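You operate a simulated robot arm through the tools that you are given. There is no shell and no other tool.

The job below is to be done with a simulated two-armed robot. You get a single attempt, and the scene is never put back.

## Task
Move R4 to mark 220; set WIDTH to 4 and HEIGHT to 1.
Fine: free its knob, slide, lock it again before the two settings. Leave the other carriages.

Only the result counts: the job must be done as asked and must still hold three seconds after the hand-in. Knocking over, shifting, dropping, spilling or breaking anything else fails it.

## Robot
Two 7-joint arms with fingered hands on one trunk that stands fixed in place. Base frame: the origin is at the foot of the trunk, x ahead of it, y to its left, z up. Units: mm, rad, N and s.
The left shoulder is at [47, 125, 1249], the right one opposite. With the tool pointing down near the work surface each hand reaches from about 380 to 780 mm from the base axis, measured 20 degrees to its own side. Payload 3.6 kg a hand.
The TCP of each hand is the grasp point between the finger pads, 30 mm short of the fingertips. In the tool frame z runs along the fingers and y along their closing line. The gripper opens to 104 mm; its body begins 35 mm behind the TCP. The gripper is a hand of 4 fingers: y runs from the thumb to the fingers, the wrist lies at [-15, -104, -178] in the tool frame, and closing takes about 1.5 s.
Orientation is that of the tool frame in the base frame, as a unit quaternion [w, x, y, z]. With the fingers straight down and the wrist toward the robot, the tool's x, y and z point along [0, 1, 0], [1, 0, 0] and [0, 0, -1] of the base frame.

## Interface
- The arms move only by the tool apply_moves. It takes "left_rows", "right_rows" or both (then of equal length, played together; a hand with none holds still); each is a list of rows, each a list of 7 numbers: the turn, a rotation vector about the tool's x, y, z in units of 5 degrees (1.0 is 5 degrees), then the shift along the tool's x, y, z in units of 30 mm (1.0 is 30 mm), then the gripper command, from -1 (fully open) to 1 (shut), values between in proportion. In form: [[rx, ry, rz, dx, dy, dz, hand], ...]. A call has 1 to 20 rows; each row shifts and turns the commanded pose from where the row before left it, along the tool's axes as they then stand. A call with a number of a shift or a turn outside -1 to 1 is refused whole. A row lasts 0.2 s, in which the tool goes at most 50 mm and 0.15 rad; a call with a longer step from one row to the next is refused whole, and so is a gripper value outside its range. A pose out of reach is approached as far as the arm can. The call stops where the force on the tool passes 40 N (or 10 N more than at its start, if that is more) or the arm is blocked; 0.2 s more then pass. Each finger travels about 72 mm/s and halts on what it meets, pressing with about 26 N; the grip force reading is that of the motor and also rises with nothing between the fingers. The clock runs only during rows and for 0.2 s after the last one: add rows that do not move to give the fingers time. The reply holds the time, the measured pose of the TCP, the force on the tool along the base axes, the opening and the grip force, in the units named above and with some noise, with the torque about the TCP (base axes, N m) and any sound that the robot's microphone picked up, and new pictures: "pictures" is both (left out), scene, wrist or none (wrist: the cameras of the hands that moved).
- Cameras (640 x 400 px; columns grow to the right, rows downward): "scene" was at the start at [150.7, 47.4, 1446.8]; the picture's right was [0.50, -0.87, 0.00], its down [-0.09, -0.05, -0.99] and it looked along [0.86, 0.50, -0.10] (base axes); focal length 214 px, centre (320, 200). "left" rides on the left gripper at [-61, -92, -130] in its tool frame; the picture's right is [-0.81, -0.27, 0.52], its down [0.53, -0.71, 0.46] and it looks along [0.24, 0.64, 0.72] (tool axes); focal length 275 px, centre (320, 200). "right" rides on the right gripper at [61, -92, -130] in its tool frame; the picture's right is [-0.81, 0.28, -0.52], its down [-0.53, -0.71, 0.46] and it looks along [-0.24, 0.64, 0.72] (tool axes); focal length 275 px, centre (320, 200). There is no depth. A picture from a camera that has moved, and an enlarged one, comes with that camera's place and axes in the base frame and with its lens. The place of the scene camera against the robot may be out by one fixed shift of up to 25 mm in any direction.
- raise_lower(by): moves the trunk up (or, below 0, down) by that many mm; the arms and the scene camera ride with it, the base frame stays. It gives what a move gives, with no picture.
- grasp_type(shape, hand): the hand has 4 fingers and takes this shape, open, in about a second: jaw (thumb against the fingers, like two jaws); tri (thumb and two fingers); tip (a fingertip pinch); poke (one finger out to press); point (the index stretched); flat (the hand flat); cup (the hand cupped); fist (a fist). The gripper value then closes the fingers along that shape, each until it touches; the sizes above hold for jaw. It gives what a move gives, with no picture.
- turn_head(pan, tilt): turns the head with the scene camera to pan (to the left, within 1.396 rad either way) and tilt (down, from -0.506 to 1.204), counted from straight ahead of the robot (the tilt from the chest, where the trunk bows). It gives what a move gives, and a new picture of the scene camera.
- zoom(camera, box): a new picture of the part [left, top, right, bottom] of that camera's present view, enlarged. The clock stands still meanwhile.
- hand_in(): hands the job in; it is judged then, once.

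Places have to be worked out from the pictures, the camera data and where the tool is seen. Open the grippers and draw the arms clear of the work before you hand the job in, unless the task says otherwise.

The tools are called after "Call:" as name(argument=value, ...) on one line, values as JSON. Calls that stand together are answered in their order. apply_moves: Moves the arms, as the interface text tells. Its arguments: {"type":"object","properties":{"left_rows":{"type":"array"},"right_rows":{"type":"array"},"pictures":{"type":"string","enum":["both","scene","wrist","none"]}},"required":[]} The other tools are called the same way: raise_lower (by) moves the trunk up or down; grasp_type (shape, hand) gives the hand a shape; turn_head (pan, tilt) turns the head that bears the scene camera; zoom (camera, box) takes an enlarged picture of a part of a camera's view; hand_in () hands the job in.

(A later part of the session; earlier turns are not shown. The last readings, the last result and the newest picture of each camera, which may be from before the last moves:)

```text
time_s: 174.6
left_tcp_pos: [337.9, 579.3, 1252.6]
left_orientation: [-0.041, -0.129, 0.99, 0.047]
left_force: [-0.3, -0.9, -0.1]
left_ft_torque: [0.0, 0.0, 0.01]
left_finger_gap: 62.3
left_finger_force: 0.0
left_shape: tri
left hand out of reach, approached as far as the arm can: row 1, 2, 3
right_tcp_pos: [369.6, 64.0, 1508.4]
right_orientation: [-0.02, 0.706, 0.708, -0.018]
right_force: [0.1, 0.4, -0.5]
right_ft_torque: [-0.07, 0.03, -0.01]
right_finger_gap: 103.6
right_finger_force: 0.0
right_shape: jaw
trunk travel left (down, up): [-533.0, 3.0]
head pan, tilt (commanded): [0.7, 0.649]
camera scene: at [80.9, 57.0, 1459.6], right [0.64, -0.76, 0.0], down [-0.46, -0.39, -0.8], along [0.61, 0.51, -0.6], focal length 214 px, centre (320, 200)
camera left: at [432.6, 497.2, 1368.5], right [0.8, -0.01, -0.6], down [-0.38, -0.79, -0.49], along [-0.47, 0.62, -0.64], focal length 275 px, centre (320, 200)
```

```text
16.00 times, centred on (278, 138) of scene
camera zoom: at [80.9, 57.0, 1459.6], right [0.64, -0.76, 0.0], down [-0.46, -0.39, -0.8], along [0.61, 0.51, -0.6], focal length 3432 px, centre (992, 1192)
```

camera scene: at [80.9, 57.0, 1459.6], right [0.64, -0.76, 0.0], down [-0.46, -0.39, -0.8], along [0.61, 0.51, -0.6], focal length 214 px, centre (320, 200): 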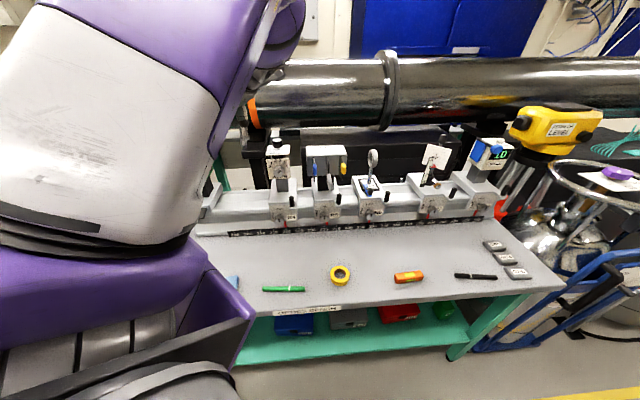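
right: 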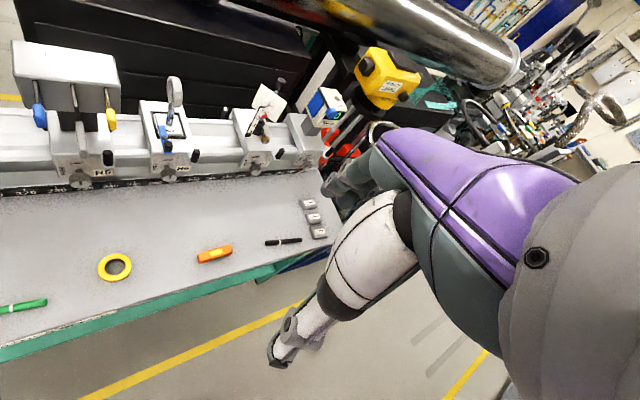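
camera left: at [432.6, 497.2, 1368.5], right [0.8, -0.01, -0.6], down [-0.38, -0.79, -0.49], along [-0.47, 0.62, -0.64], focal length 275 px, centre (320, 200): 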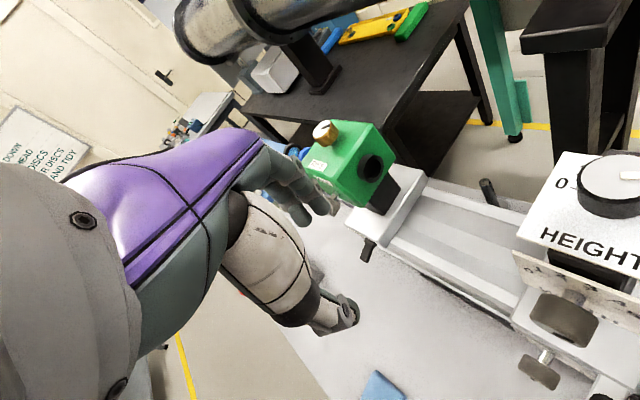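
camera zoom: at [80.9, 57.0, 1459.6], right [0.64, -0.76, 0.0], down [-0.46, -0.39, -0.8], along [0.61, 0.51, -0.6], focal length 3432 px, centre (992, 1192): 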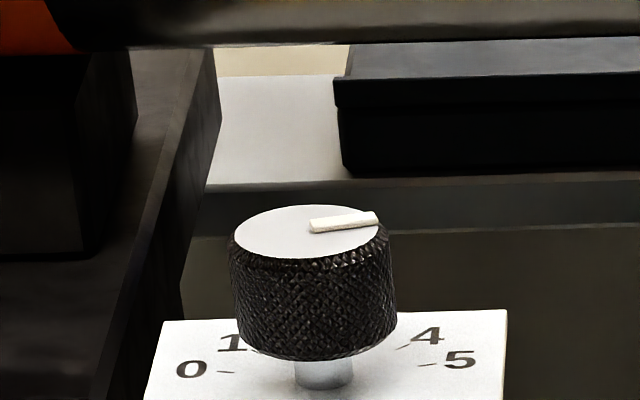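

Rough position of the HEIGHT knob top is (≈496,≈592,≈1190). I'll move the hand closer at safe height for a second wrist view to triangulate accurately.

Call:
apply_moves(left_rows=[[0, 0, 0, -0.7, -0.36, -0.2, -0.2], [0, 0, 0, -0.7, -0.36, -0.2, -0.2], [0, 0, 0, -0.7, -0.36, -0.2, -0.2], [0, 0, 0, -0.7, -0.36, -0.2, -0.2], [0, 0, 0, 0, 0, 0, -0.2]], pictures="both")

```text
time_s: 175.8
left_tcp_pos: [431.4, 558.3, 1265.8]
left_orientation: [-0.04, -0.129, 0.99, 0.047]
left_force: [-0.4, 0.0, -0.5]
left_ft_torque: [0.01, 0.01, 0.04]
left_finger_gap: 62.1
left_finger_force: 0.0
left_shape: tri
right_tcp_pos: [369.6, 64.0, 1509.8]
right_orientation: [-0.02, 0.706, 0.708, -0.017]
right_force: [0.3, -0.5, -0.1]
right_ft_torque: [0.04, 0.01, 0.01]
right_finger_gap: 103.9
right_finger_force: 0.1
right_shape: jaw
trunk travel left (down, up): [-533.0, 3.0]
head pan, tilt (commanded): [0.7, 0.649]
camera scene: at [80.8, 57.4, 1459.6], right [0.64, -0.76, 0.0], down [-0.46, -0.39, -0.8], along [0.61, 0.51, -0.6], focal length 214 px, centre (320, 200)
camera left: at [525.4, 475.4, 1382.3], right [0.8, -0.01, -0.6], down [-0.38, -0.79, -0.49], along [-0.47, 0.62, -0.64], focal length 275 px, centre (320, 200)
```

scene: 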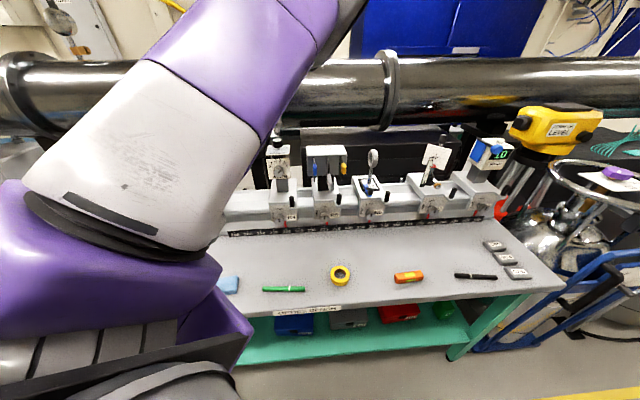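
left: 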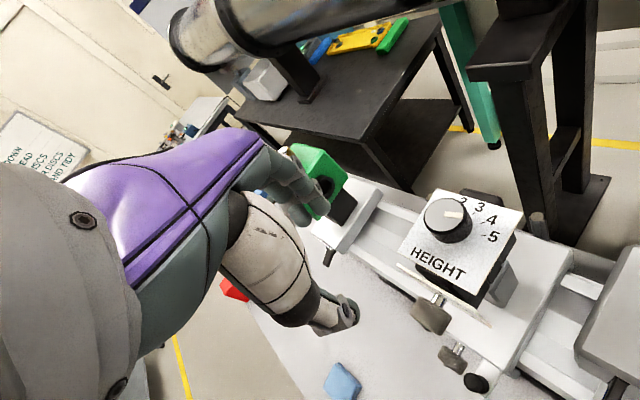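

Call:
zoom(camera="left", box=[390, 170, 550, 270])

```text
4.00 times, centred on (470, 220) of left
camera zoom: at [525.4, 475.4, 1382.3], right [0.8, -0.01, -0.6], down [-0.38, -0.79, -0.49], along [-0.47, 0.62, -0.64], focal length 1101 px, centre (-280, 120)
```

zoom: 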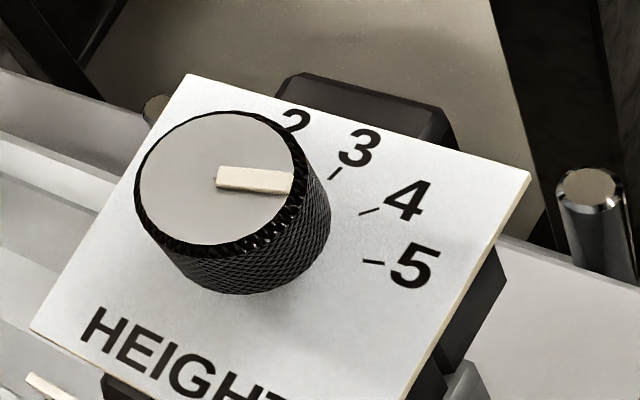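

The two wrist views agree: HEIGHT knob top centre at (500,600,1179), about Ø33 × 19 mm tall, pointer ≈73° right of the far direction (≈5). I need ~118° counter-clockwise (from above) to reach 1. I'll square the tool vertical and rotate the hand to leave turning range.

Call:
apply_moves(left_rows=[[0.59, -0.385, 0, 0, 0, 0, -0.2], [0.59, -0.385, 0, 0, 0, 0, -0.2], [0, 0, 1, 0, 0, 0, -0.2], [0, 0, 1, 0, 0, 0, -0.2], [0, 0, 1, 0, 0, 0, -0.2], [0, 0, 1, 0, 0, 0, -0.2], [0, 0, 1, 0, 0, 0, -0.2], [0, 0, 1, 0, 0, 0, -0.2], [0, 0, 1, 0, 0, 0, -0.2], [0, 0, 1, 0, 0, 0, -0.2], [0, 0, 1, 0, 0, 0, -0.2], [0, 0, 1, 0, 0, 0, -0.2], [0, 0, 1, 0, 0, 0, -0.2], [0, 0, 1, 0, 0, 0, -0.2], [0, 0, 0, 0, 0, 0, -0.2]], pictures="both")

```text
time_s: 178.9
left_tcp_pos: [432.9, 557.8, 1264.4]
left_orientation: [-0.002, 0.384, 0.923, 0.0]
left_force: [0.5, 0.3, 0.0]
left_ft_torque: [0.01, 0.02, 0.04]
left_finger_gap: 62.1
left_finger_force: 0.0
left_shape: tri
right_tcp_pos: [370.5, 64.0, 1510.0]
right_orientation: [-0.02, 0.706, 0.707, -0.018]
right_force: [0.9, 0.6, 0.5]
right_ft_torque: [-0.05, -0.01, -0.01]
right_finger_gap: 103.6
right_finger_force: 0.0
right_shape: jaw
trunk travel left (down, up): [-533.0, 3.0]
head pan, tilt (commanded): [0.7, 0.649]
camera scene: at [81.6, 57.1, 1459.5], right [0.64, -0.76, 0.0], down [-0.46, -0.39, -0.8], along [0.61, 0.51, -0.6], focal length 214 px, centre (320, 200)
camera left: at [411.4, 450.5, 1395.6], right [0.38, -0.77, -0.52], down [-0.88, -0.13, -0.45], along [0.28, 0.63, -0.73], focal length 275 px, centre (320, 200)
```

scene: 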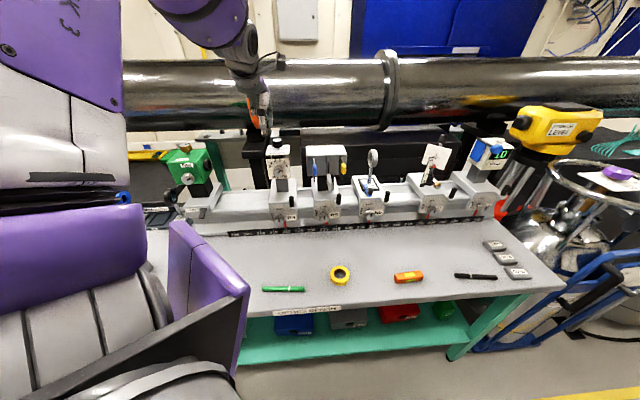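
left: 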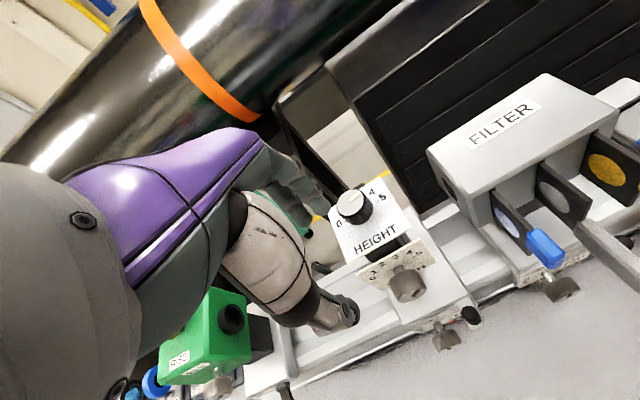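

Now the tool is vertical with y pointing across the rail and the arm in its comfortable original posture. I'll move over the HEIGHT knob at this safe height.

Call:
apply_moves(left_rows=[[0, 0, 0, -0.193, 0.857, 0, -0.2], [0, 0, 0, -0.193, 0.857, 0, -0.2], [0, 0, 0, -0.193, 0.857, 0, -0.2], [0, 0, 0, 0, 0, 0, -0.2]], pictures="both")

Call:
zoom(camera="left", box=[260, 200, 420, 300])

Call:
zoom(camera="scene", box=[230, 80, 326, 140])

```text
time_s: 179.9
left_tcp_pos: [492.5, 587.1, 1265.8]
left_orientation: [-0.003, 0.375, 0.927, 0.003]
left_force: [-0.1, 0.5, 0.0]
left_ft_torque: [0.0, -0.01, -0.01]
left_finger_gap: 62.2
left_finger_force: 0.1
left_shape: tri
left hand out of reach, approached as far as the arm can: row 3
right_tcp_pos: [369.8, 65.0, 1510.2]
right_orientation: [-0.021, 0.706, 0.707, -0.018]
right_force: [-1.0, -0.7, 0.2]
right_ft_torque: [0.02, -0.03, 0.03]
right_finger_gap: 103.7
right_finger_force: 0.0
right_shape: jaw
trunk travel left (down, up): [-533.0, 3.0]
head pan, tilt (commanded): [0.7, 0.649]
camera scene: at [81.2, 57.5, 1459.5], right [0.64, -0.76, 0.0], down [-0.46, -0.39, -0.8], along [0.61, 0.51, -0.6], focal length 214 px, centre (320, 200)
camera left: at [474.1, 478.6, 1396.3], right [0.39, -0.76, -0.52], down [-0.88, -0.14, -0.45], along [0.27, 0.64, -0.72], focal length 275 px, centre (320, 200)
```

scene: 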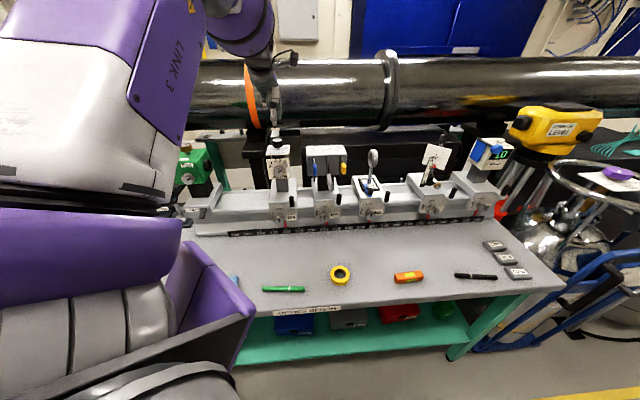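
left: 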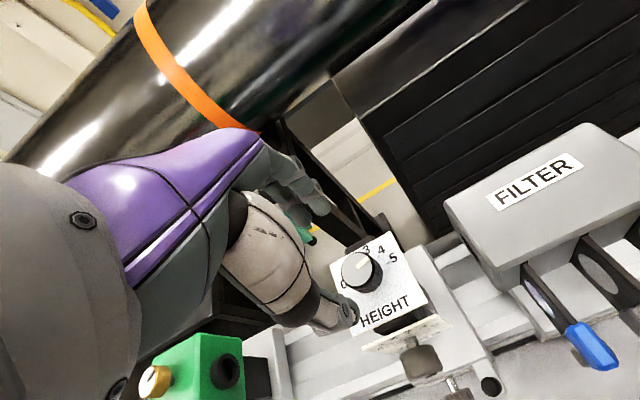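

```text
4.00 times, centred on (340, 250) of left
camera zoom: at [474.1, 478.6, 1396.3], right [0.39, -0.76, -0.52], down [-0.88, -0.14, -0.45], along [0.27, 0.64, -0.72], focal length 1101 px, centre (240, 0)
```

zoom: 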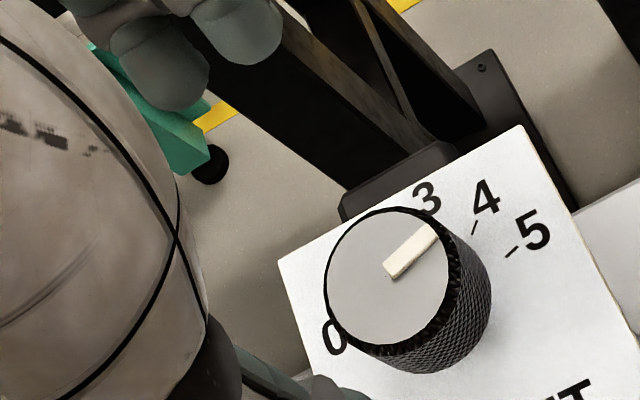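

```text
6.67 times, centred on (278, 110) of scene
camera zoom: at [81.2, 57.5, 1459.5], right [0.64, -0.76, 0.0], down [-0.46, -0.39, -0.8], along [0.61, 0.51, -0.6], focal length 1430 px, centre (600, 800)
```

zoom: 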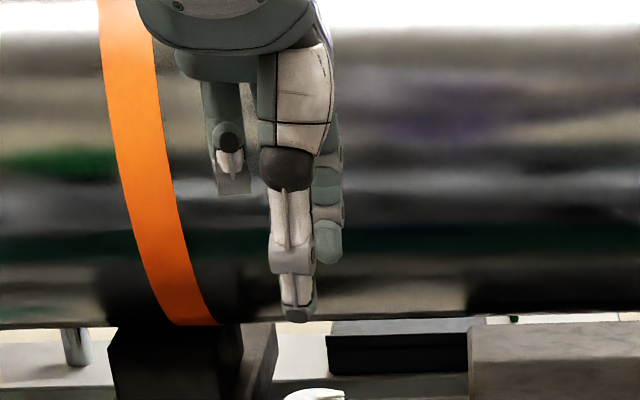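

The reach is marginal here because the raised trunk leans back. I'll retract from over R4, lower the trunk ~100 mm (which brings the shoulders forward), then return.

Call:
apply_moves(left_rows=[[0, 0, 0, 0, -0.9, -0.2, -0.2], [0, 0, 0, 0, -0.9, -0.2, -0.2], [0, 0, 0, 0, -0.9, -0.2, -0.2], [0, 0, 0, 0, -0.9, -0.2, -0.2], [0, 0, 0, 0, -0.9, -0.2, -0.2], [0, 0, 0, 0, -0.9, -0.2, -0.2], [0, 0, 0, 0, 0, 0, -0.2]], pictures="none")

Call:
raise_lower(by=-90)

Call:
turn_head(pan=0.7, tilt=0.55)

```text
time_s: 181.6
left_tcp_pos: [402.6, 474.3, 1291.7]
left_orientation: [-0.002, 0.382, 0.924, 0.0]
left_force: [-0.4, -0.2, 0.1]
left_ft_torque: [-0.02, 0.01, 0.0]
left_finger_gap: 62.3
left_finger_force: 0.1
left_shape: tri
left hand out of reach, approached as far as the arm can: row 5, 6
right_tcp_pos: [369.4, 64.3, 1509.9]
right_orientation: [-0.02, 0.706, 0.708, -0.018]
right_force: [0.0, 0.3, -0.4]
right_ft_torque: [0.02, -0.03, 0.0]
right_finger_gap: 103.7
right_finger_force: 0.1
right_shape: jaw
trunk travel left (down, up): [-533.0, 3.0]
head pan, tilt (commanded): [0.7, 0.649]
```

```text
time_s: 182.8
left_tcp_pos: [437.9, 473.6, 1083.7]
left_orientation: [-0.132, 0.378, 0.914, -0.055]
left_force: [-0.4, -0.3, -0.2]
left_ft_torque: [0.03, 0.03, 0.04]
left_finger_gap: 62.1
left_finger_force: 0.1
left_shape: tri
right_tcp_pos: [368.6, 63.8, 1420.5]
right_orientation: [-0.02, 0.707, 0.707, -0.017]
right_force: [-0.4, 0.1, 0.1]
right_ft_torque: [-0.03, -0.01, -0.01]
right_finger_gap: 103.5
right_finger_force: 0.0
right_shape: jaw
trunk travel left (down, up): [-443.0, 93.0]
head pan, tilt (commanded): [0.7, 0.649]
```

```text
time_s: 183.5
left_tcp_pos: [437.0, 474.9, 1083.1]
left_orientation: [-0.132, 0.379, 0.914, -0.055]
left_force: [0.3, 0.3, 0.1]
left_ft_torque: [0.0, 0.01, 0.03]
left_finger_gap: 62.0
left_finger_force: 0.0
left_shape: tri
right_tcp_pos: [369.2, 64.7, 1420.9]
right_orientation: [-0.02, 0.706, 0.708, -0.017]
right_force: [0.6, -0.6, 0.7]
right_ft_torque: [-0.01, -0.03, 0.02]
right_finger_gap: 103.8
right_finger_force: 0.0
right_shape: jaw
trunk travel left (down, up): [-443.0, 93.0]
head pan, tilt (commanded): [0.7, 0.55]
camera scene: at [157.7, 59.3, 1367.9], right [0.64, -0.76, 0.0], down [-0.4, -0.34, -0.85], along [0.65, 0.55, -0.52], focal length 214 px, centre (320, 200)
```

scene: 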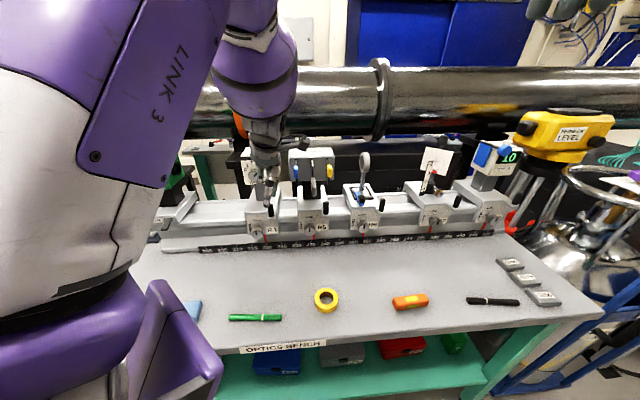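

The hand dipped and tilted more than expected while the trunk lowered. I'll check right away that nothing was touched.

Call:
zoom(camera="scene", box=[220, 130, 380, 230])

Call:
zoom(camera="left", box=[0, 0, 640, 400])

```text
4.00 times, centred on (300, 180) of scene
camera zoom: at [157.7, 59.3, 1367.9], right [0.64, -0.76, 0.0], down [-0.4, -0.34, -0.85], along [0.65, 0.55, -0.52], focal length 858 px, centre (400, 280)
```

zoom: 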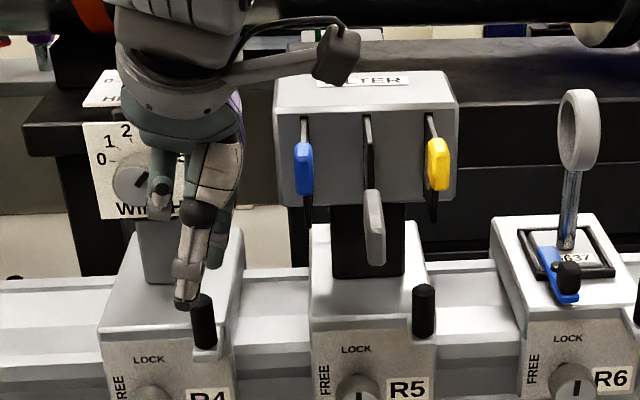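

```text
1.00 times, centred on (320, 200) of left (not enlarged: the box is as wide or as high as the picture)
camera zoom: at [453.9, 367.0, 1214.4], right [0.22, -0.77, -0.6], down [-0.97, -0.13, -0.19], along [0.07, 0.63, -0.78], focal length 275 px, centre (320, 200)
```

zoom: 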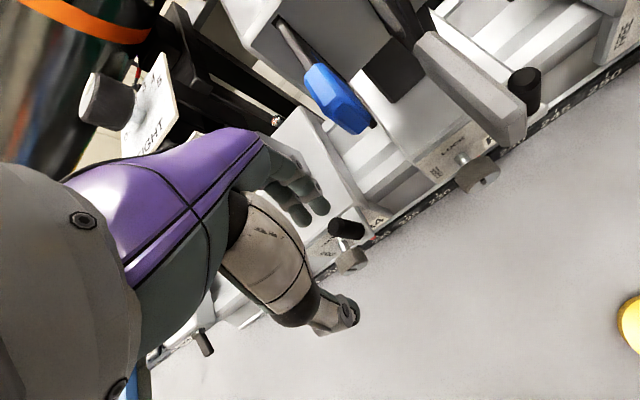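

Nothing is touched (zero force; the hand is in front of and above R4's peg). I'll back straight away from the rail, lift, and level the tool again.

Call:
apply_moves(left_rows=[[0, 0, 0, -0.02, -0.98, 0.1, -0.2], [0, 0, 0, -0.02, -0.98, 0.1, -0.2], [0, 0, 0, 0.2, -0.2, -0.96, -0.2], [0, 0, 0, 0.2, -0.2, -0.96, -0.2], [0, 0, 0, 0.2, -0.2, -0.96, -0.2], [0, 0, 0, 0.2, -0.2, -0.96, -0.2], [-0.777, -0.777, 0, 0, 0, 0, -0.2], [-0.777, -0.777, 0, 0, 0, 0, -0.2], [-0.777, -0.777, 0, 0, 0, 0, -0.2], [0, 0, 0, 0, 0, 0, -0.2]], pictures="both")

```text
time_s: 185.2
left_tcp_pos: [495.1, 448.8, 1136.5]
left_orientation: [-0.068, 0.371, 0.926, -0.023]
left_force: [-22.5, 22.3, 8.9]
left_ft_torque: [0.25, -0.24, 1.4]
left_finger_gap: 63.7
left_finger_force: 0.0
left_shape: tri
left hand out of reach, approached as far as the arm can: row 1, 2, 3, 4, 5, 6, 7, 8
right_tcp_pos: [368.3, 64.8, 1420.5]
right_orientation: [-0.019, 0.706, 0.708, -0.019]
right_force: [0.1, -0.1, 0.1]
right_ft_torque: [-0.01, 0.02, 0.0]
right_finger_gap: 103.6
right_finger_force: 0.0
right_shape: jaw
trunk travel left (down, up): [-443.0, 93.0]
head pan, tilt (commanded): [0.7, 0.55]
stopped in row 8 (left hand): the force on the tool passed its limit at 43 N (the readings are from after the stop); the commanded pose is now the measured one
camera scene: at [155.5, 60.5, 1368.3], right [0.64, -0.76, 0.0], down [-0.4, -0.34, -0.85], along [0.65, 0.55, -0.52], focal length 214 px, centre (320, 200)
camera left: at [495.9, 340.0, 1267.6], right [0.32, -0.75, -0.57], down [-0.93, -0.14, -0.33], along [0.16, 0.64, -0.75], focal length 275 px, centre (320, 200)
```

scene: 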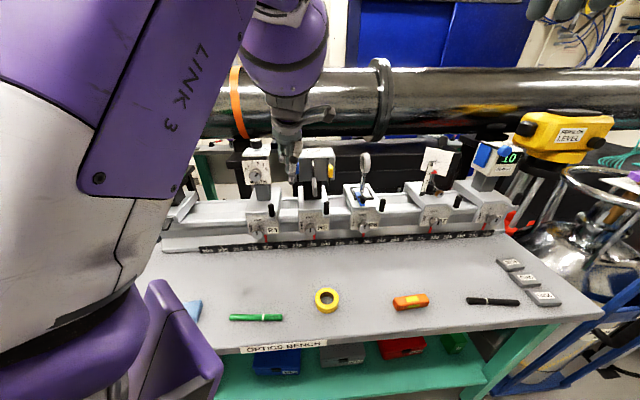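
left: 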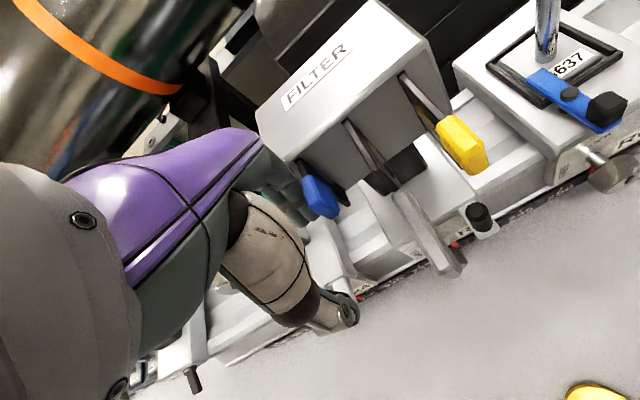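

The arm drifted right while out of reach and touched something at R5 (force toward -u on the hand). I'll zoom in to see the contact before moving.

Call:
zoom(camera="scene", box=[240, 100, 368, 180])

Call:
zoom(camera="left", box=[220, 80, 380, 180])

Call:
zoom(camera="left", box=[220, 170, 380, 270])

Call:
zoom(camera="scene", box=[230, 190, 358, 270])

```text
5.00 times, centred on (304, 140) of scene
camera zoom: at [155.5, 60.5, 1368.3], right [0.64, -0.76, 0.0], down [-0.4, -0.34, -0.85], along [0.65, 0.55, -0.52], focal length 1072 px, centre (400, 500)
```

zoom: 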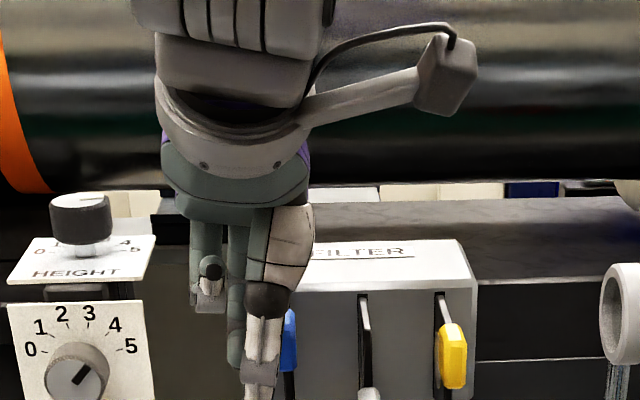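

```text
4.00 times, centred on (300, 130) of left
camera zoom: at [495.9, 340.0, 1267.6], right [0.32, -0.75, -0.57], down [-0.93, -0.14, -0.33], along [0.16, 0.64, -0.75], focal length 1101 px, centre (400, 480)
```

zoom: 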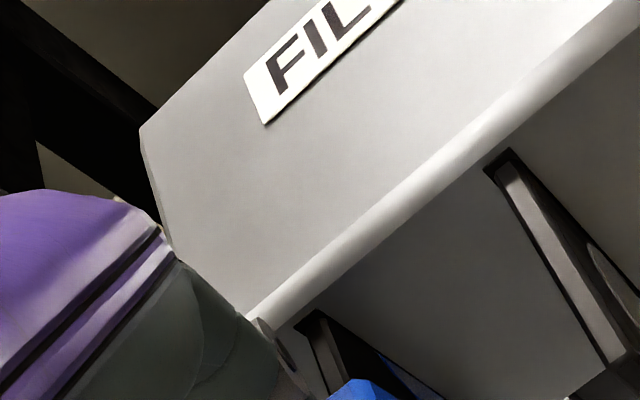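

```text
4.00 times, centred on (300, 220) of left
camera zoom: at [495.9, 340.0, 1267.6], right [0.32, -0.75, -0.57], down [-0.93, -0.14, -0.33], along [0.16, 0.64, -0.75], focal length 1101 px, centre (400, 120)
```

zoom: 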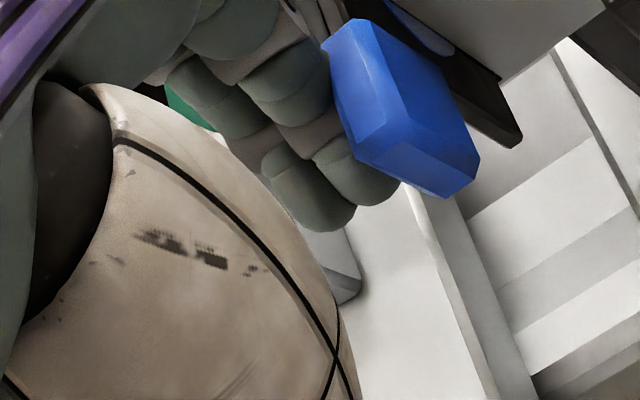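

```text
5.00 times, centred on (294, 230) of scene
camera zoom: at [155.5, 60.5, 1368.3], right [0.64, -0.76, 0.0], down [-0.4, -0.34, -0.85], along [0.65, 0.55, -0.52], focal length 1072 px, centre (450, 50)
```

zoom: 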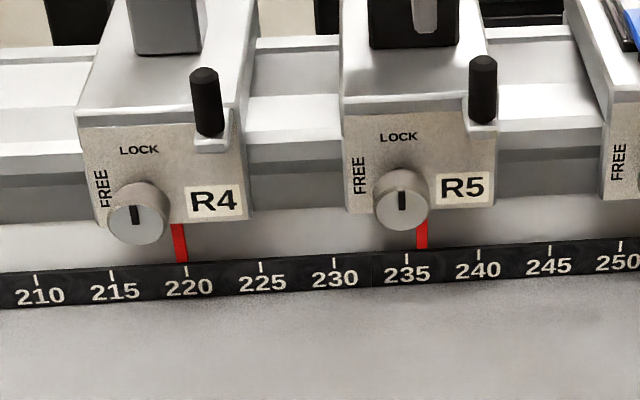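

The fingers are resting against R5's blue lever; R5 and R4 still read the same on the scale. I'll move gently away to the left (-u) by 20 mm.

Call:
apply_moves(left_rows=[[0, 0, 0, 0.33, 0.01, 0.03, -0.2], [0, 0, 0, 0.33, 0.01, 0.03, -0.2], [0, 0, 0, 0, 0, 0, -0.2]], pictures="wrist")

Call:
zoom(camera="scene", box=[240, 100, 368, 180])

```text
time_s: 186.0
left_tcp_pos: [494.5, 457.6, 1129.8]
left_orientation: [-0.067, 0.375, 0.924, -0.023]
left_force: [-11.5, 3.6, 14.0]
left_ft_torque: [0.43, -0.61, 0.57]
left_finger_gap: 61.1
left_finger_force: 0.0
left_shape: tri
left hand out of reach, approached as far as the arm can: row 1, 2
right_tcp_pos: [368.4, 62.3, 1420.8]
right_orientation: [-0.019, 0.705, 0.708, -0.017]
right_force: [0.5, 0.1, -0.5]
right_ft_torque: [0.0, 0.01, -0.01]
right_finger_gap: 103.7
right_finger_force: 0.1
right_shape: jaw
trunk travel left (down, up): [-443.0, 93.0]
head pan, tilt (commanded): [0.7, 0.55]
camera left: at [493.4, 348.6, 1262.8], right [0.31, -0.76, -0.57], down [-0.93, -0.14, -0.33], along [0.17, 0.64, -0.75], focal length 275 px, centre (320, 200)
```

left: 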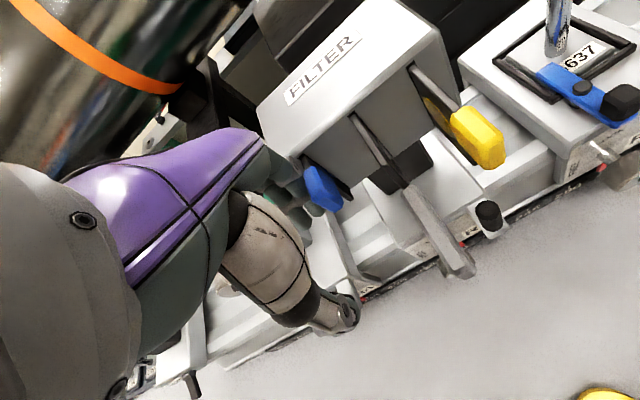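

```text
5.00 times, centred on (304, 140) of scene
camera zoom: at [154.6, 58.7, 1368.3], right [0.64, -0.76, 0.0], down [-0.4, -0.34, -0.85], along [0.65, 0.55, -0.52], focal length 1072 px, centre (400, 500)
```

zoom: 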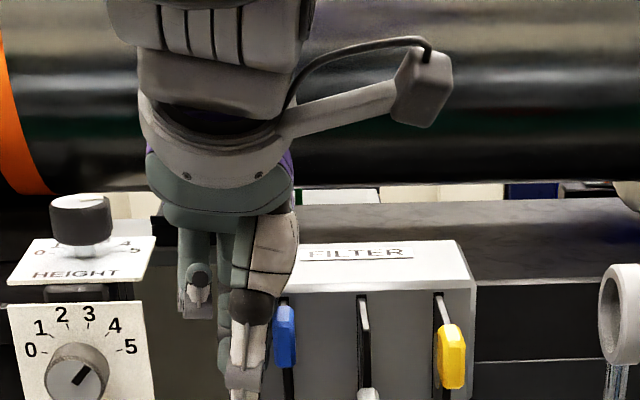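

There's an upward reaction now, so a finger is still touching. I'll try lifting straight up in small steps.

Call:
apply_moves(left_rows=[[0, 0, 0, 0.05, -0.04, -0.5, -0.2], [0, 0, 0, 0.05, -0.04, -0.5, -0.2], [0, 0, 0, 0, 0, 0, -0.2]], pictures="wrist")

Call:
zoom(camera="scene", box=[240, 100, 368, 180])

```text
time_s: 186.8
left_tcp_pos: [507.6, 458.7, 1154.6]
left_orientation: [-0.067, 0.375, 0.924, -0.024]
left_force: [-14.8, 5.1, -3.7]
left_ft_torque: [0.05, 0.4, 0.62]
left_finger_gap: 59.7
left_finger_force: 0.0
left_shape: tri
left hand out of reach, approached as far as the arm can: row 1, 2
right_tcp_pos: [367.6, 65.4, 1420.5]
right_orientation: [-0.019, 0.706, 0.708, -0.018]
right_force: [-0.5, 0.0, -0.4]
right_ft_torque: [0.04, 0.01, 0.0]
right_finger_gap: 103.8
right_finger_force: 0.2
right_shape: jaw
trunk travel left (down, up): [-443.0, 93.0]
head pan, tilt (commanded): [0.7, 0.55]
camera left: at [506.3, 351.2, 1286.3], right [0.31, -0.76, -0.57], down [-0.94, -0.14, -0.33], along [0.17, 0.64, -0.75], focal length 275 px, centre (320, 200)
```

left: 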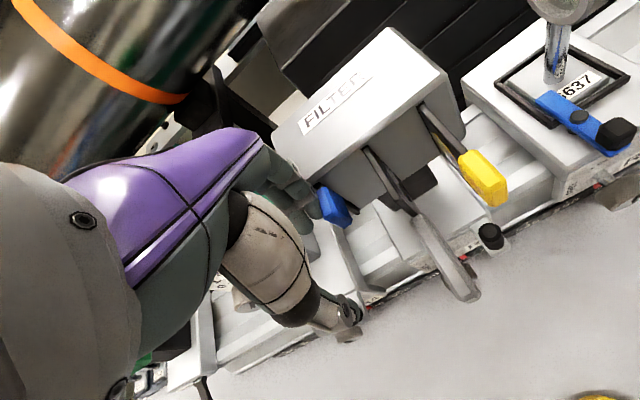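

```text
5.00 times, centred on (304, 140) of scene
camera zoom: at [155.4, 60.4, 1368.1], right [0.64, -0.76, 0.0], down [-0.4, -0.34, -0.85], along [0.65, 0.55, -0.52], focal length 1072 px, centre (400, 500)
```

zoom: 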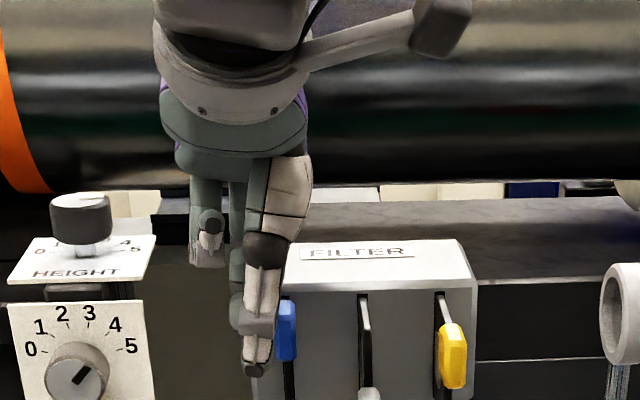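

The blue lever looks a bit raised compared with the yellow one – my finger is under/next to it. I'll zoom closely before deciding how to disengage.

Call:
zoom(camera="left", box=[240, 140, 400, 240])

Call:
zoom(camera="scene", box=[278, 145, 342, 185])

```text
4.00 times, centred on (320, 190) of left
camera zoom: at [506.3, 351.2, 1286.3], right [0.31, -0.76, -0.57], down [-0.94, -0.14, -0.33], along [0.17, 0.64, -0.75], focal length 1101 px, centre (320, 240)
```

zoom: 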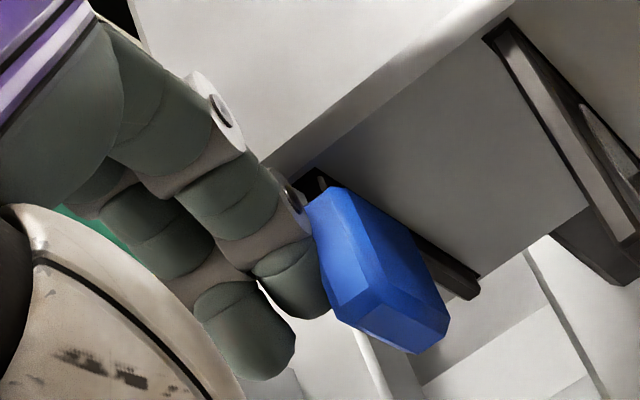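

```text
10.00 times, centred on (310, 165) of scene
camera zoom: at [155.4, 60.4, 1368.1], right [0.64, -0.76, 0.0], down [-0.4, -0.34, -0.85], along [0.65, 0.55, -0.52], focal length 2145 px, centre (420, 550)
```

zoom: 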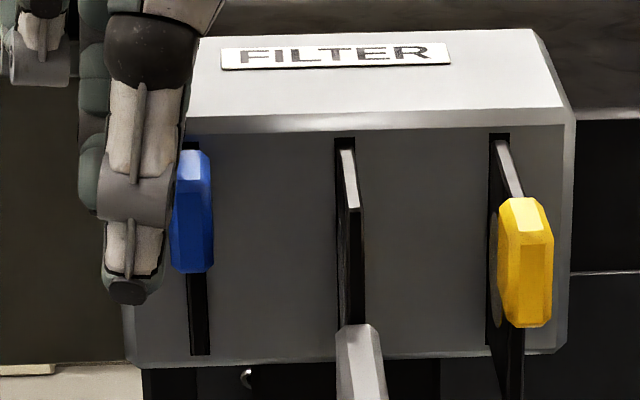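

The blue lever has been raised ~15 mm by the finger beside it. First I need to disengage sideways: rotating the hand about its vertical axis swings the fingers to the left, away from the lever, and toward a more comfortable wrist angle.

Call:
apply_moves(left_rows=[[0, 0, -1, 0, 0, 0, -0.2], [0, 0, -1, 0, 0, 0, -0.2], [0, 0, -1, 0, 0, 0, -0.2], [0, 0, 0, 0, 0, 0, -0.2]], pictures="wrist")

Call:
zoom(camera="scene", box=[240, 100, 368, 180])

```text
time_s: 187.8
left_tcp_pos: [509.9, 458.2, 1155.4]
left_orientation: [-0.068, 0.252, 0.965, -0.014]
left_force: [-0.6, -0.6, 0.5]
left_ft_torque: [0.06, 0.02, 0.01]
left_finger_gap: 61.6
left_finger_force: 0.1
left_shape: tri
right_tcp_pos: [369.8, 62.9, 1420.0]
right_orientation: [-0.02, 0.706, 0.708, -0.017]
right_force: [-0.1, -0.8, 0.0]
right_ft_torque: [0.04, 0.02, -0.05]
right_finger_gap: 103.6
right_finger_force: 0.0
right_shape: jaw
trunk travel left (down, up): [-443.0, 93.0]
head pan, tilt (commanded): [0.7, 0.55]
camera left: at [536.7, 348.7, 1282.6], right [0.49, -0.63, -0.6], down [-0.87, -0.36, -0.34], along [0.0, 0.69, -0.73], focal length 275 px, centre (320, 200)
```

left: 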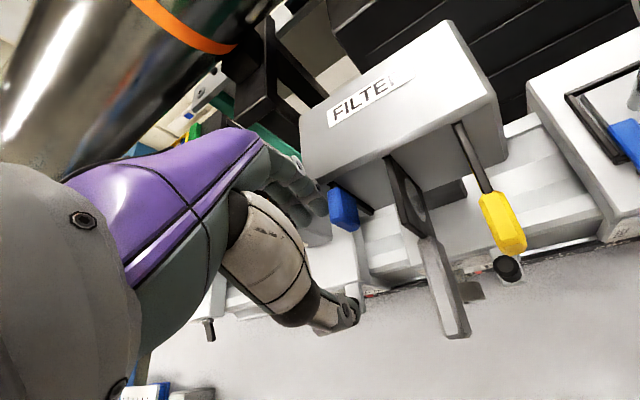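

```text
5.00 times, centred on (304, 140) of scene
camera zoom: at [157.2, 59.5, 1368.0], right [0.64, -0.76, 0.0], down [-0.4, -0.34, -0.85], along [0.65, 0.55, -0.52], focal length 1072 px, centre (400, 500)
```

zoom: 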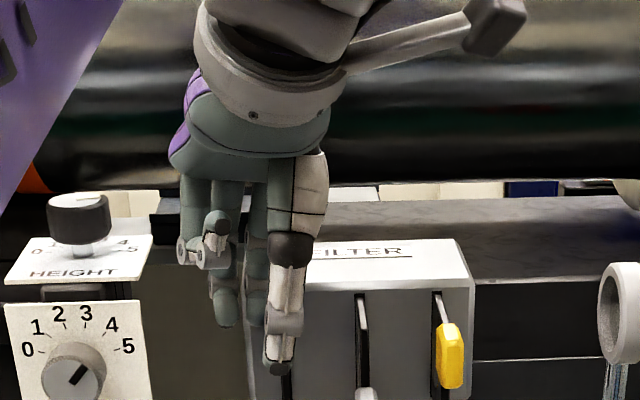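

Disengaged with zero force and no reach limit. The blue lever has been pushed inward toward the box compared with the yellow one, so I'll need to restore it. Let me look closely.

Call:
zoom(camera="left", box=[310, 90, 550, 240])

Call:
zoom(camera="left", box=[300, 160, 400, 222])

```text
2.67 times, centred on (430, 165) of left
camera zoom: at [536.7, 348.7, 1282.6], right [0.49, -0.63, -0.6], down [-0.87, -0.36, -0.34], along [0.0, 0.69, -0.73], focal length 734 px, centre (27, 293)
```

zoom: 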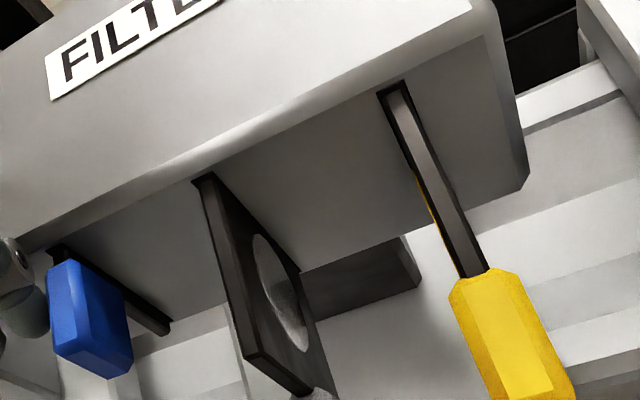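

```text
6.40 times, centred on (350, 191) of left
camera zoom: at [536.7, 348.7, 1282.6], right [0.49, -0.63, -0.6], down [-0.87, -0.36, -0.34], along [0.0, 0.69, -0.73], focal length 1762 px, centre (128, 258)
```

zoom: 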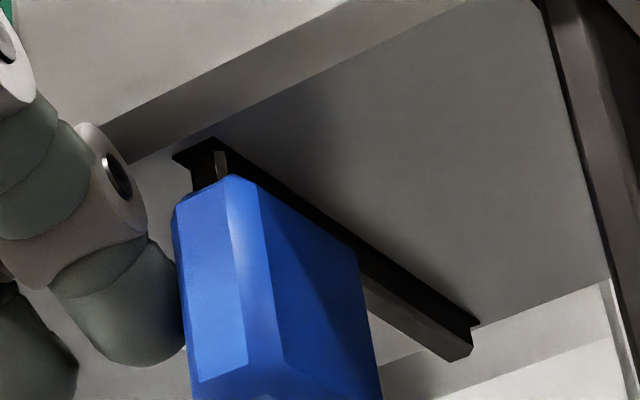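

I now see these are sliding filters: blue was pushed in by about 41 mm (its handle is at n≈712 versus yellow's n≈671, where blue was originally level with yellow). I'll need to pull it back out. Let me check the arm posture first.

Call:
turn_head(pan=0.7, tilt=0.5)

```text
time_s: 188.5
left_tcp_pos: [509.9, 457.9, 1154.4]
left_orientation: [-0.069, 0.252, 0.965, -0.016]
left_force: [-0.4, -0.3, 1.1]
left_ft_torque: [0.02, -0.01, 0.0]
left_finger_gap: 61.6
left_finger_force: 0.1
left_shape: tri
right_tcp_pos: [370.2, 64.0, 1420.4]
right_orientation: [-0.02, 0.706, 0.708, -0.018]
right_force: [-0.5, 0.5, 0.1]
right_ft_torque: [-0.03, 0.02, -0.02]
right_finger_gap: 103.7
right_finger_force: 0.1
right_shape: jaw
trunk travel left (down, up): [-443.0, 93.0]
head pan, tilt (commanded): [0.7, 0.499]
camera scene: at [158.4, 59.9, 1372.5], right [0.64, -0.76, 0.0], down [-0.37, -0.31, -0.88], along [0.67, 0.57, -0.48], focal length 214 px, centre (320, 200)
```

scene: 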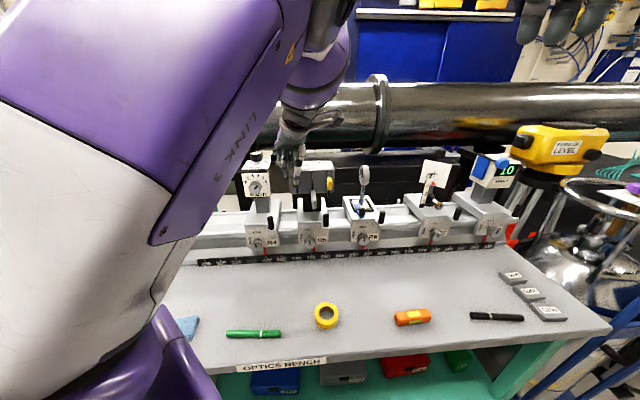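

The upper arm is close to the camera with the elbow high. I'll first step the hand left, away from the lever and filter box, watching for reach limits.

Call:
apply_moves(left_rows=[[0, 0, 0, 0.47, 0.135, 0.05, -0.2], [0, 0, 0, 0.47, 0.135, 0.05, -0.2], [0, 0, 0, 0, 0, 0, -0.2]], pictures="wrist")

```text
time_s: 189.3
left_tcp_pos: [486.9, 479.1, 1154.5]
left_orientation: [-0.07, 0.252, 0.965, -0.016]
left_force: [-0.7, 0.5, -0.5]
left_ft_torque: [-0.02, -0.01, 0.0]
left_finger_gap: 62.0
left_finger_force: 0.0
left_shape: tri
right_tcp_pos: [369.7, 63.6, 1419.8]
right_orientation: [-0.02, 0.706, 0.708, -0.018]
right_force: [-0.5, 0.6, -0.4]
right_ft_torque: [0.01, -0.01, -0.02]
right_finger_gap: 103.9
right_finger_force: 0.1
right_shape: jaw
trunk travel left (down, up): [-443.0, 93.0]
head pan, tilt (commanded): [0.7, 0.499]
camera left: at [514.9, 369.7, 1282.4], right [0.49, -0.63, -0.6], down [-0.87, -0.36, -0.34], along [0.0, 0.69, -0.73], focal length 275 px, centre (320, 200)
```

left: 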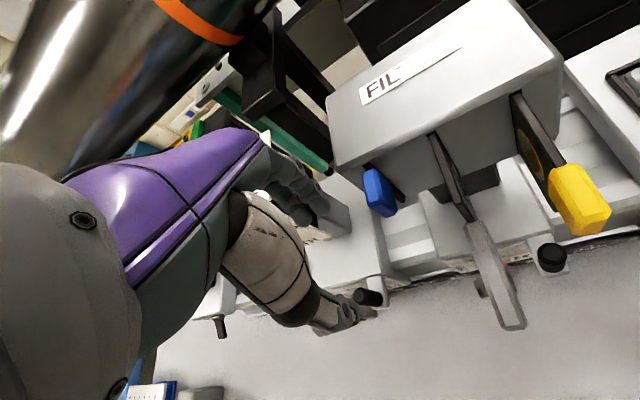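

That move was fully reachable. Now lift straight up 100 mm.

Call:
apply_moves(left_rows=[[0, 0, 0, 0.1, -0.055, -0.825, -0.2], [0, 0, 0, 0.1, -0.055, -0.825, -0.2], [0, 0, 0, 0.1, -0.055, -0.825, -0.2], [0, 0, 0, 0.1, -0.055, -0.825, -0.2], [0, 0, 0, 0, 0, 0, -0.2]], pictures="both")

```text
time_s: 190.5
left_tcp_pos: [489.6, 480.0, 1256.2]
left_orientation: [-0.068, 0.251, 0.965, -0.016]
left_force: [0.4, 0.4, -0.3]
left_ft_torque: [0.03, 0.02, 0.02]
left_finger_gap: 62.4
left_finger_force: 0.1
left_shape: tri
right_tcp_pos: [369.9, 64.2, 1419.8]
right_orientation: [-0.021, 0.706, 0.707, -0.018]
right_force: [-0.3, 0.8, 0.5]
right_ft_torque: [-0.01, -0.02, 0.01]
right_finger_gap: 103.8
right_finger_force: 0.0
right_shape: jaw
trunk travel left (down, up): [-443.0, 93.0]
head pan, tilt (commanded): [0.7, 0.499]
camera scene: at [158.7, 60.2, 1372.5], right [0.64, -0.76, 0.0], down [-0.37, -0.31, -0.88], along [0.67, 0.57, -0.48], focal length 214 px, centre (320, 200)
camera left: at [516.7, 369.8, 1383.5], right [0.49, -0.63, -0.6], down [-0.87, -0.36, -0.34], along [0.0, 0.69, -0.73], focal length 275 px, centre (320, 200)
```

scene: 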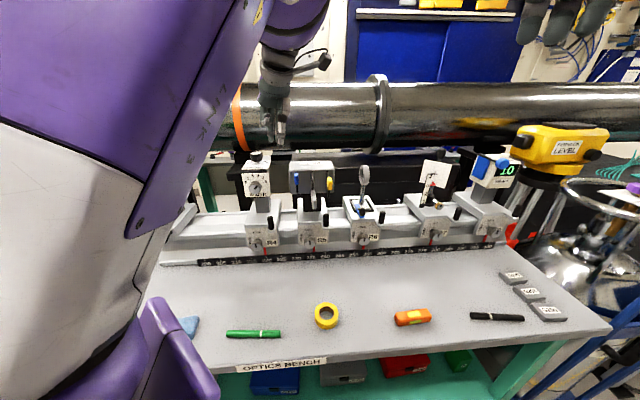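
left: 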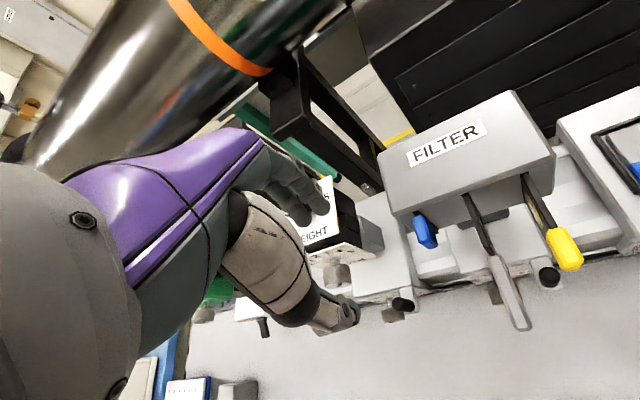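

Safe and reachable at z≈1256. From here I'll level the tool, turn it to ≈40°, and move over the HEIGHT knob at (500,600); the blue filter slide I'll restore afterwards.

Call:
apply_moves(left_rows=[[-0.375, -0.715, 0, 0, 0, 0, -0.2], [-0.375, -0.715, 0, 0, 0, 0, -0.2], [0, 0, 1, 0, 0, 0, -0.2], [0, 0, 1, 0, 0, 0, -0.2], [0, 0, 1, 0, 0, 0, -0.2], [0, 0, 1, 0, 0, 0, -0.2], [0, 0, 0, 0.71, 0.71, 0, -0.2], [0, 0, 0, 0.71, 0.71, 0, -0.2], [0, 0, 0, 0, 0, 0, -0.2]], pictures="none")

```text
time_s: 192.5
left_tcp_pos: [584.3, 525.6, 1246.0]
left_orientation: [-0.003, 0.405, 0.914, 0.004]
left_force: [0.6, 0.1, -0.1]
left_ft_torque: [0.01, 0.01, 0.03]
left_finger_gap: 62.2
left_finger_force: 0.0
left_shape: tri
left hand out of reach, approached as far as the arm can: row 3, 4, 5, 6, 7, 8
right_tcp_pos: [369.3, 62.7, 1419.8]
right_orientation: [-0.021, 0.706, 0.708, -0.018]
right_force: [-0.2, 0.5, -0.6]
right_ft_torque: [0.01, 0.01, 0.0]
right_finger_gap: 103.7
right_finger_force: 0.1
right_shape: jaw
trunk travel left (down, up): [-443.0, 93.0]
head pan, tilt (commanded): [0.7, 0.499]
```

The arm drifted outward again when the wrist angle went below ~60°, so that's a joint limit. I'll rotate back to ≈72° where it's comfortable, then go over the HEIGHT knob.

Call:
apply_moves(left_rows=[[0, 0, -1, 0, 0, 0, -0.2], [0, 0, -1, 0, 0, 0, -0.2], [0, 0, -1, 0, 0, 0, -0.2], [0, 0, -1, 0, 0, 0, -0.2], [0, 0, -1, 0, 0, 0, -0.2], [0, 0, -1, 0, 0, 0, -0.2], [0, 0, 0, 0.857, 0.37, -0.2, -0.2], [0, 0, 0, 0.857, 0.37, -0.2, -0.2], [0, 0, 0, 0, 0, 0, -0.2]], pictures="both")

```text
time_s: 194.5
left_tcp_pos: [543.5, 565.2, 1257.5]
left_orientation: [-0.001, 0.166, 0.986, 0.001]
left_force: [0.0, 0.0, 0.7]
left_ft_torque: [0.0, -0.01, -0.01]
left_finger_gap: 62.2
left_finger_force: 0.1
left_shape: tri
right_tcp_pos: [369.2, 63.8, 1418.8]
right_orientation: [-0.02, 0.706, 0.708, -0.018]
right_force: [-0.2, 0.2, -0.6]
right_ft_torque: [0.03, 0.0, 0.0]
right_finger_gap: 103.5
right_finger_force: 0.1
right_shape: jaw
trunk travel left (down, up): [-443.0, 93.0]
head pan, tilt (commanded): [0.7, 0.499]
camera scene: at [158.8, 59.9, 1372.5], right [0.64, -0.76, 0.0], down [-0.37, -0.31, -0.88], along [0.67, 0.57, -0.48], focal length 214 px, centre (320, 200)
camera left: at [570.9, 459.4, 1388.1], right [0.67, -0.53, -0.52], down [-0.74, -0.5, -0.46], along [-0.02, 0.69, -0.72], focal length 275 px, centre (320, 200)
```

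scene: 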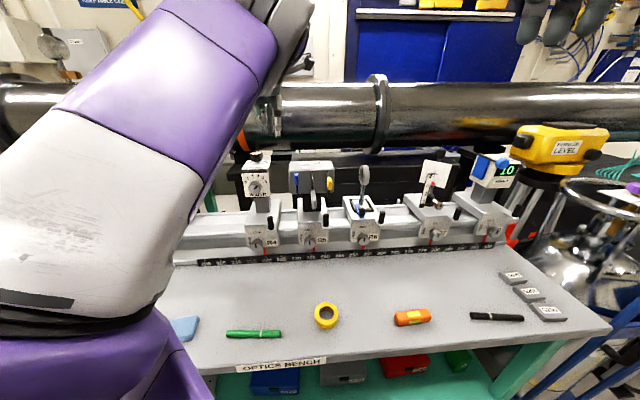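
left: 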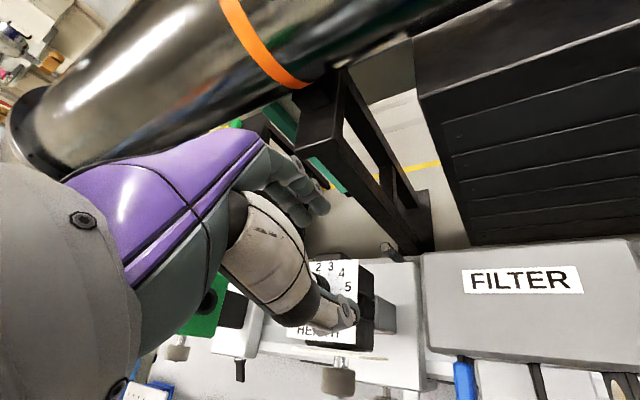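

Reachable and the tool is exactly vertical at ≈71°. Continue to directly above the HEIGHT knob.

Call:
apply_moves(left_rows=[[0, 0, 0, 0.875, 0.31, 0, -0.2], [0, 0, 0, 0.875, 0.31, 0, -0.2], [0, 0, 0, 0, 0, 0, -0.2]], pictures="both")

Call:
zoom(camera="left", box=[260, 200, 420, 300])

```text
time_s: 195.3
left_tcp_pos: [500.7, 599.1, 1258.0]
left_orientation: [0.0, 0.168, 0.986, 0.001]
left_force: [1.1, -0.6, 0.5]
left_ft_torque: [0.02, -0.02, 0.01]
left_finger_gap: 62.4
left_finger_force: 0.0
left_shape: tri
right_tcp_pos: [369.3, 64.0, 1419.9]
right_orientation: [-0.02, 0.706, 0.708, -0.019]
right_force: [0.1, -0.5, -0.5]
right_ft_torque: [-0.02, -0.01, -0.02]
right_finger_gap: 103.9
right_finger_force: 0.0
right_shape: jaw
trunk travel left (down, up): [-443.0, 93.0]
head pan, tilt (commanded): [0.7, 0.499]
camera scene: at [158.9, 59.9, 1372.5], right [0.64, -0.76, 0.0], down [-0.37, -0.31, -0.88], along [0.67, 0.57, -0.48], focal length 214 px, centre (320, 200)
camera left: at [528.7, 493.2, 1388.3], right [0.67, -0.53, -0.52], down [-0.74, -0.5, -0.46], along [-0.02, 0.69, -0.72], focal length 275 px, centre (320, 200)
```

scene: 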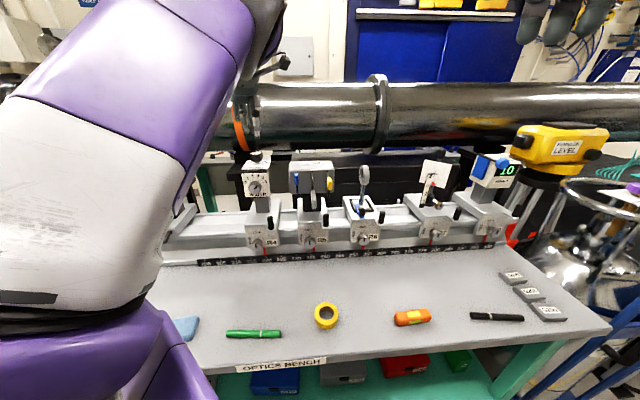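
left: 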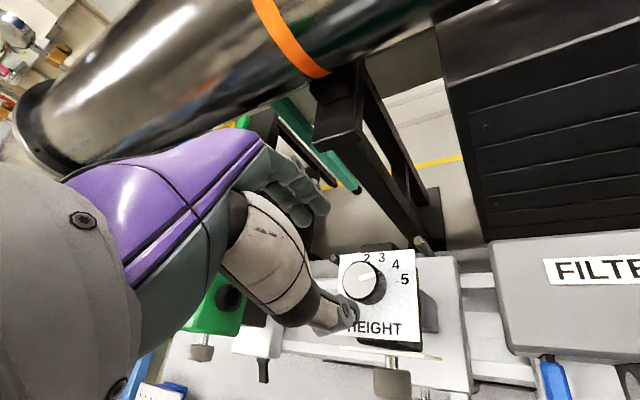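

```text
4.00 times, centred on (340, 250) of left
camera zoom: at [528.7, 493.2, 1388.3], right [0.67, -0.53, -0.52], down [-0.74, -0.5, -0.46], along [-0.02, 0.69, -0.72], focal length 1101 px, centre (240, 0)
```

zoom: 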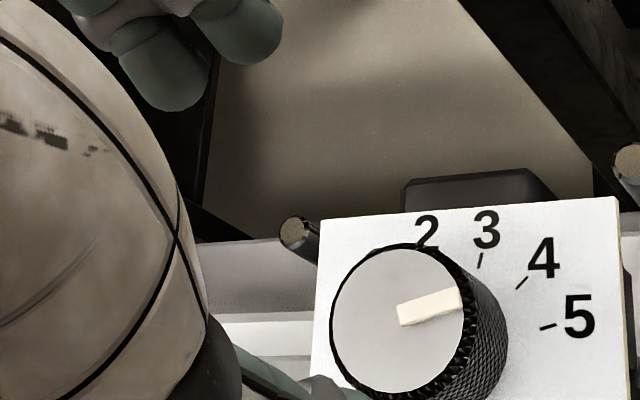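

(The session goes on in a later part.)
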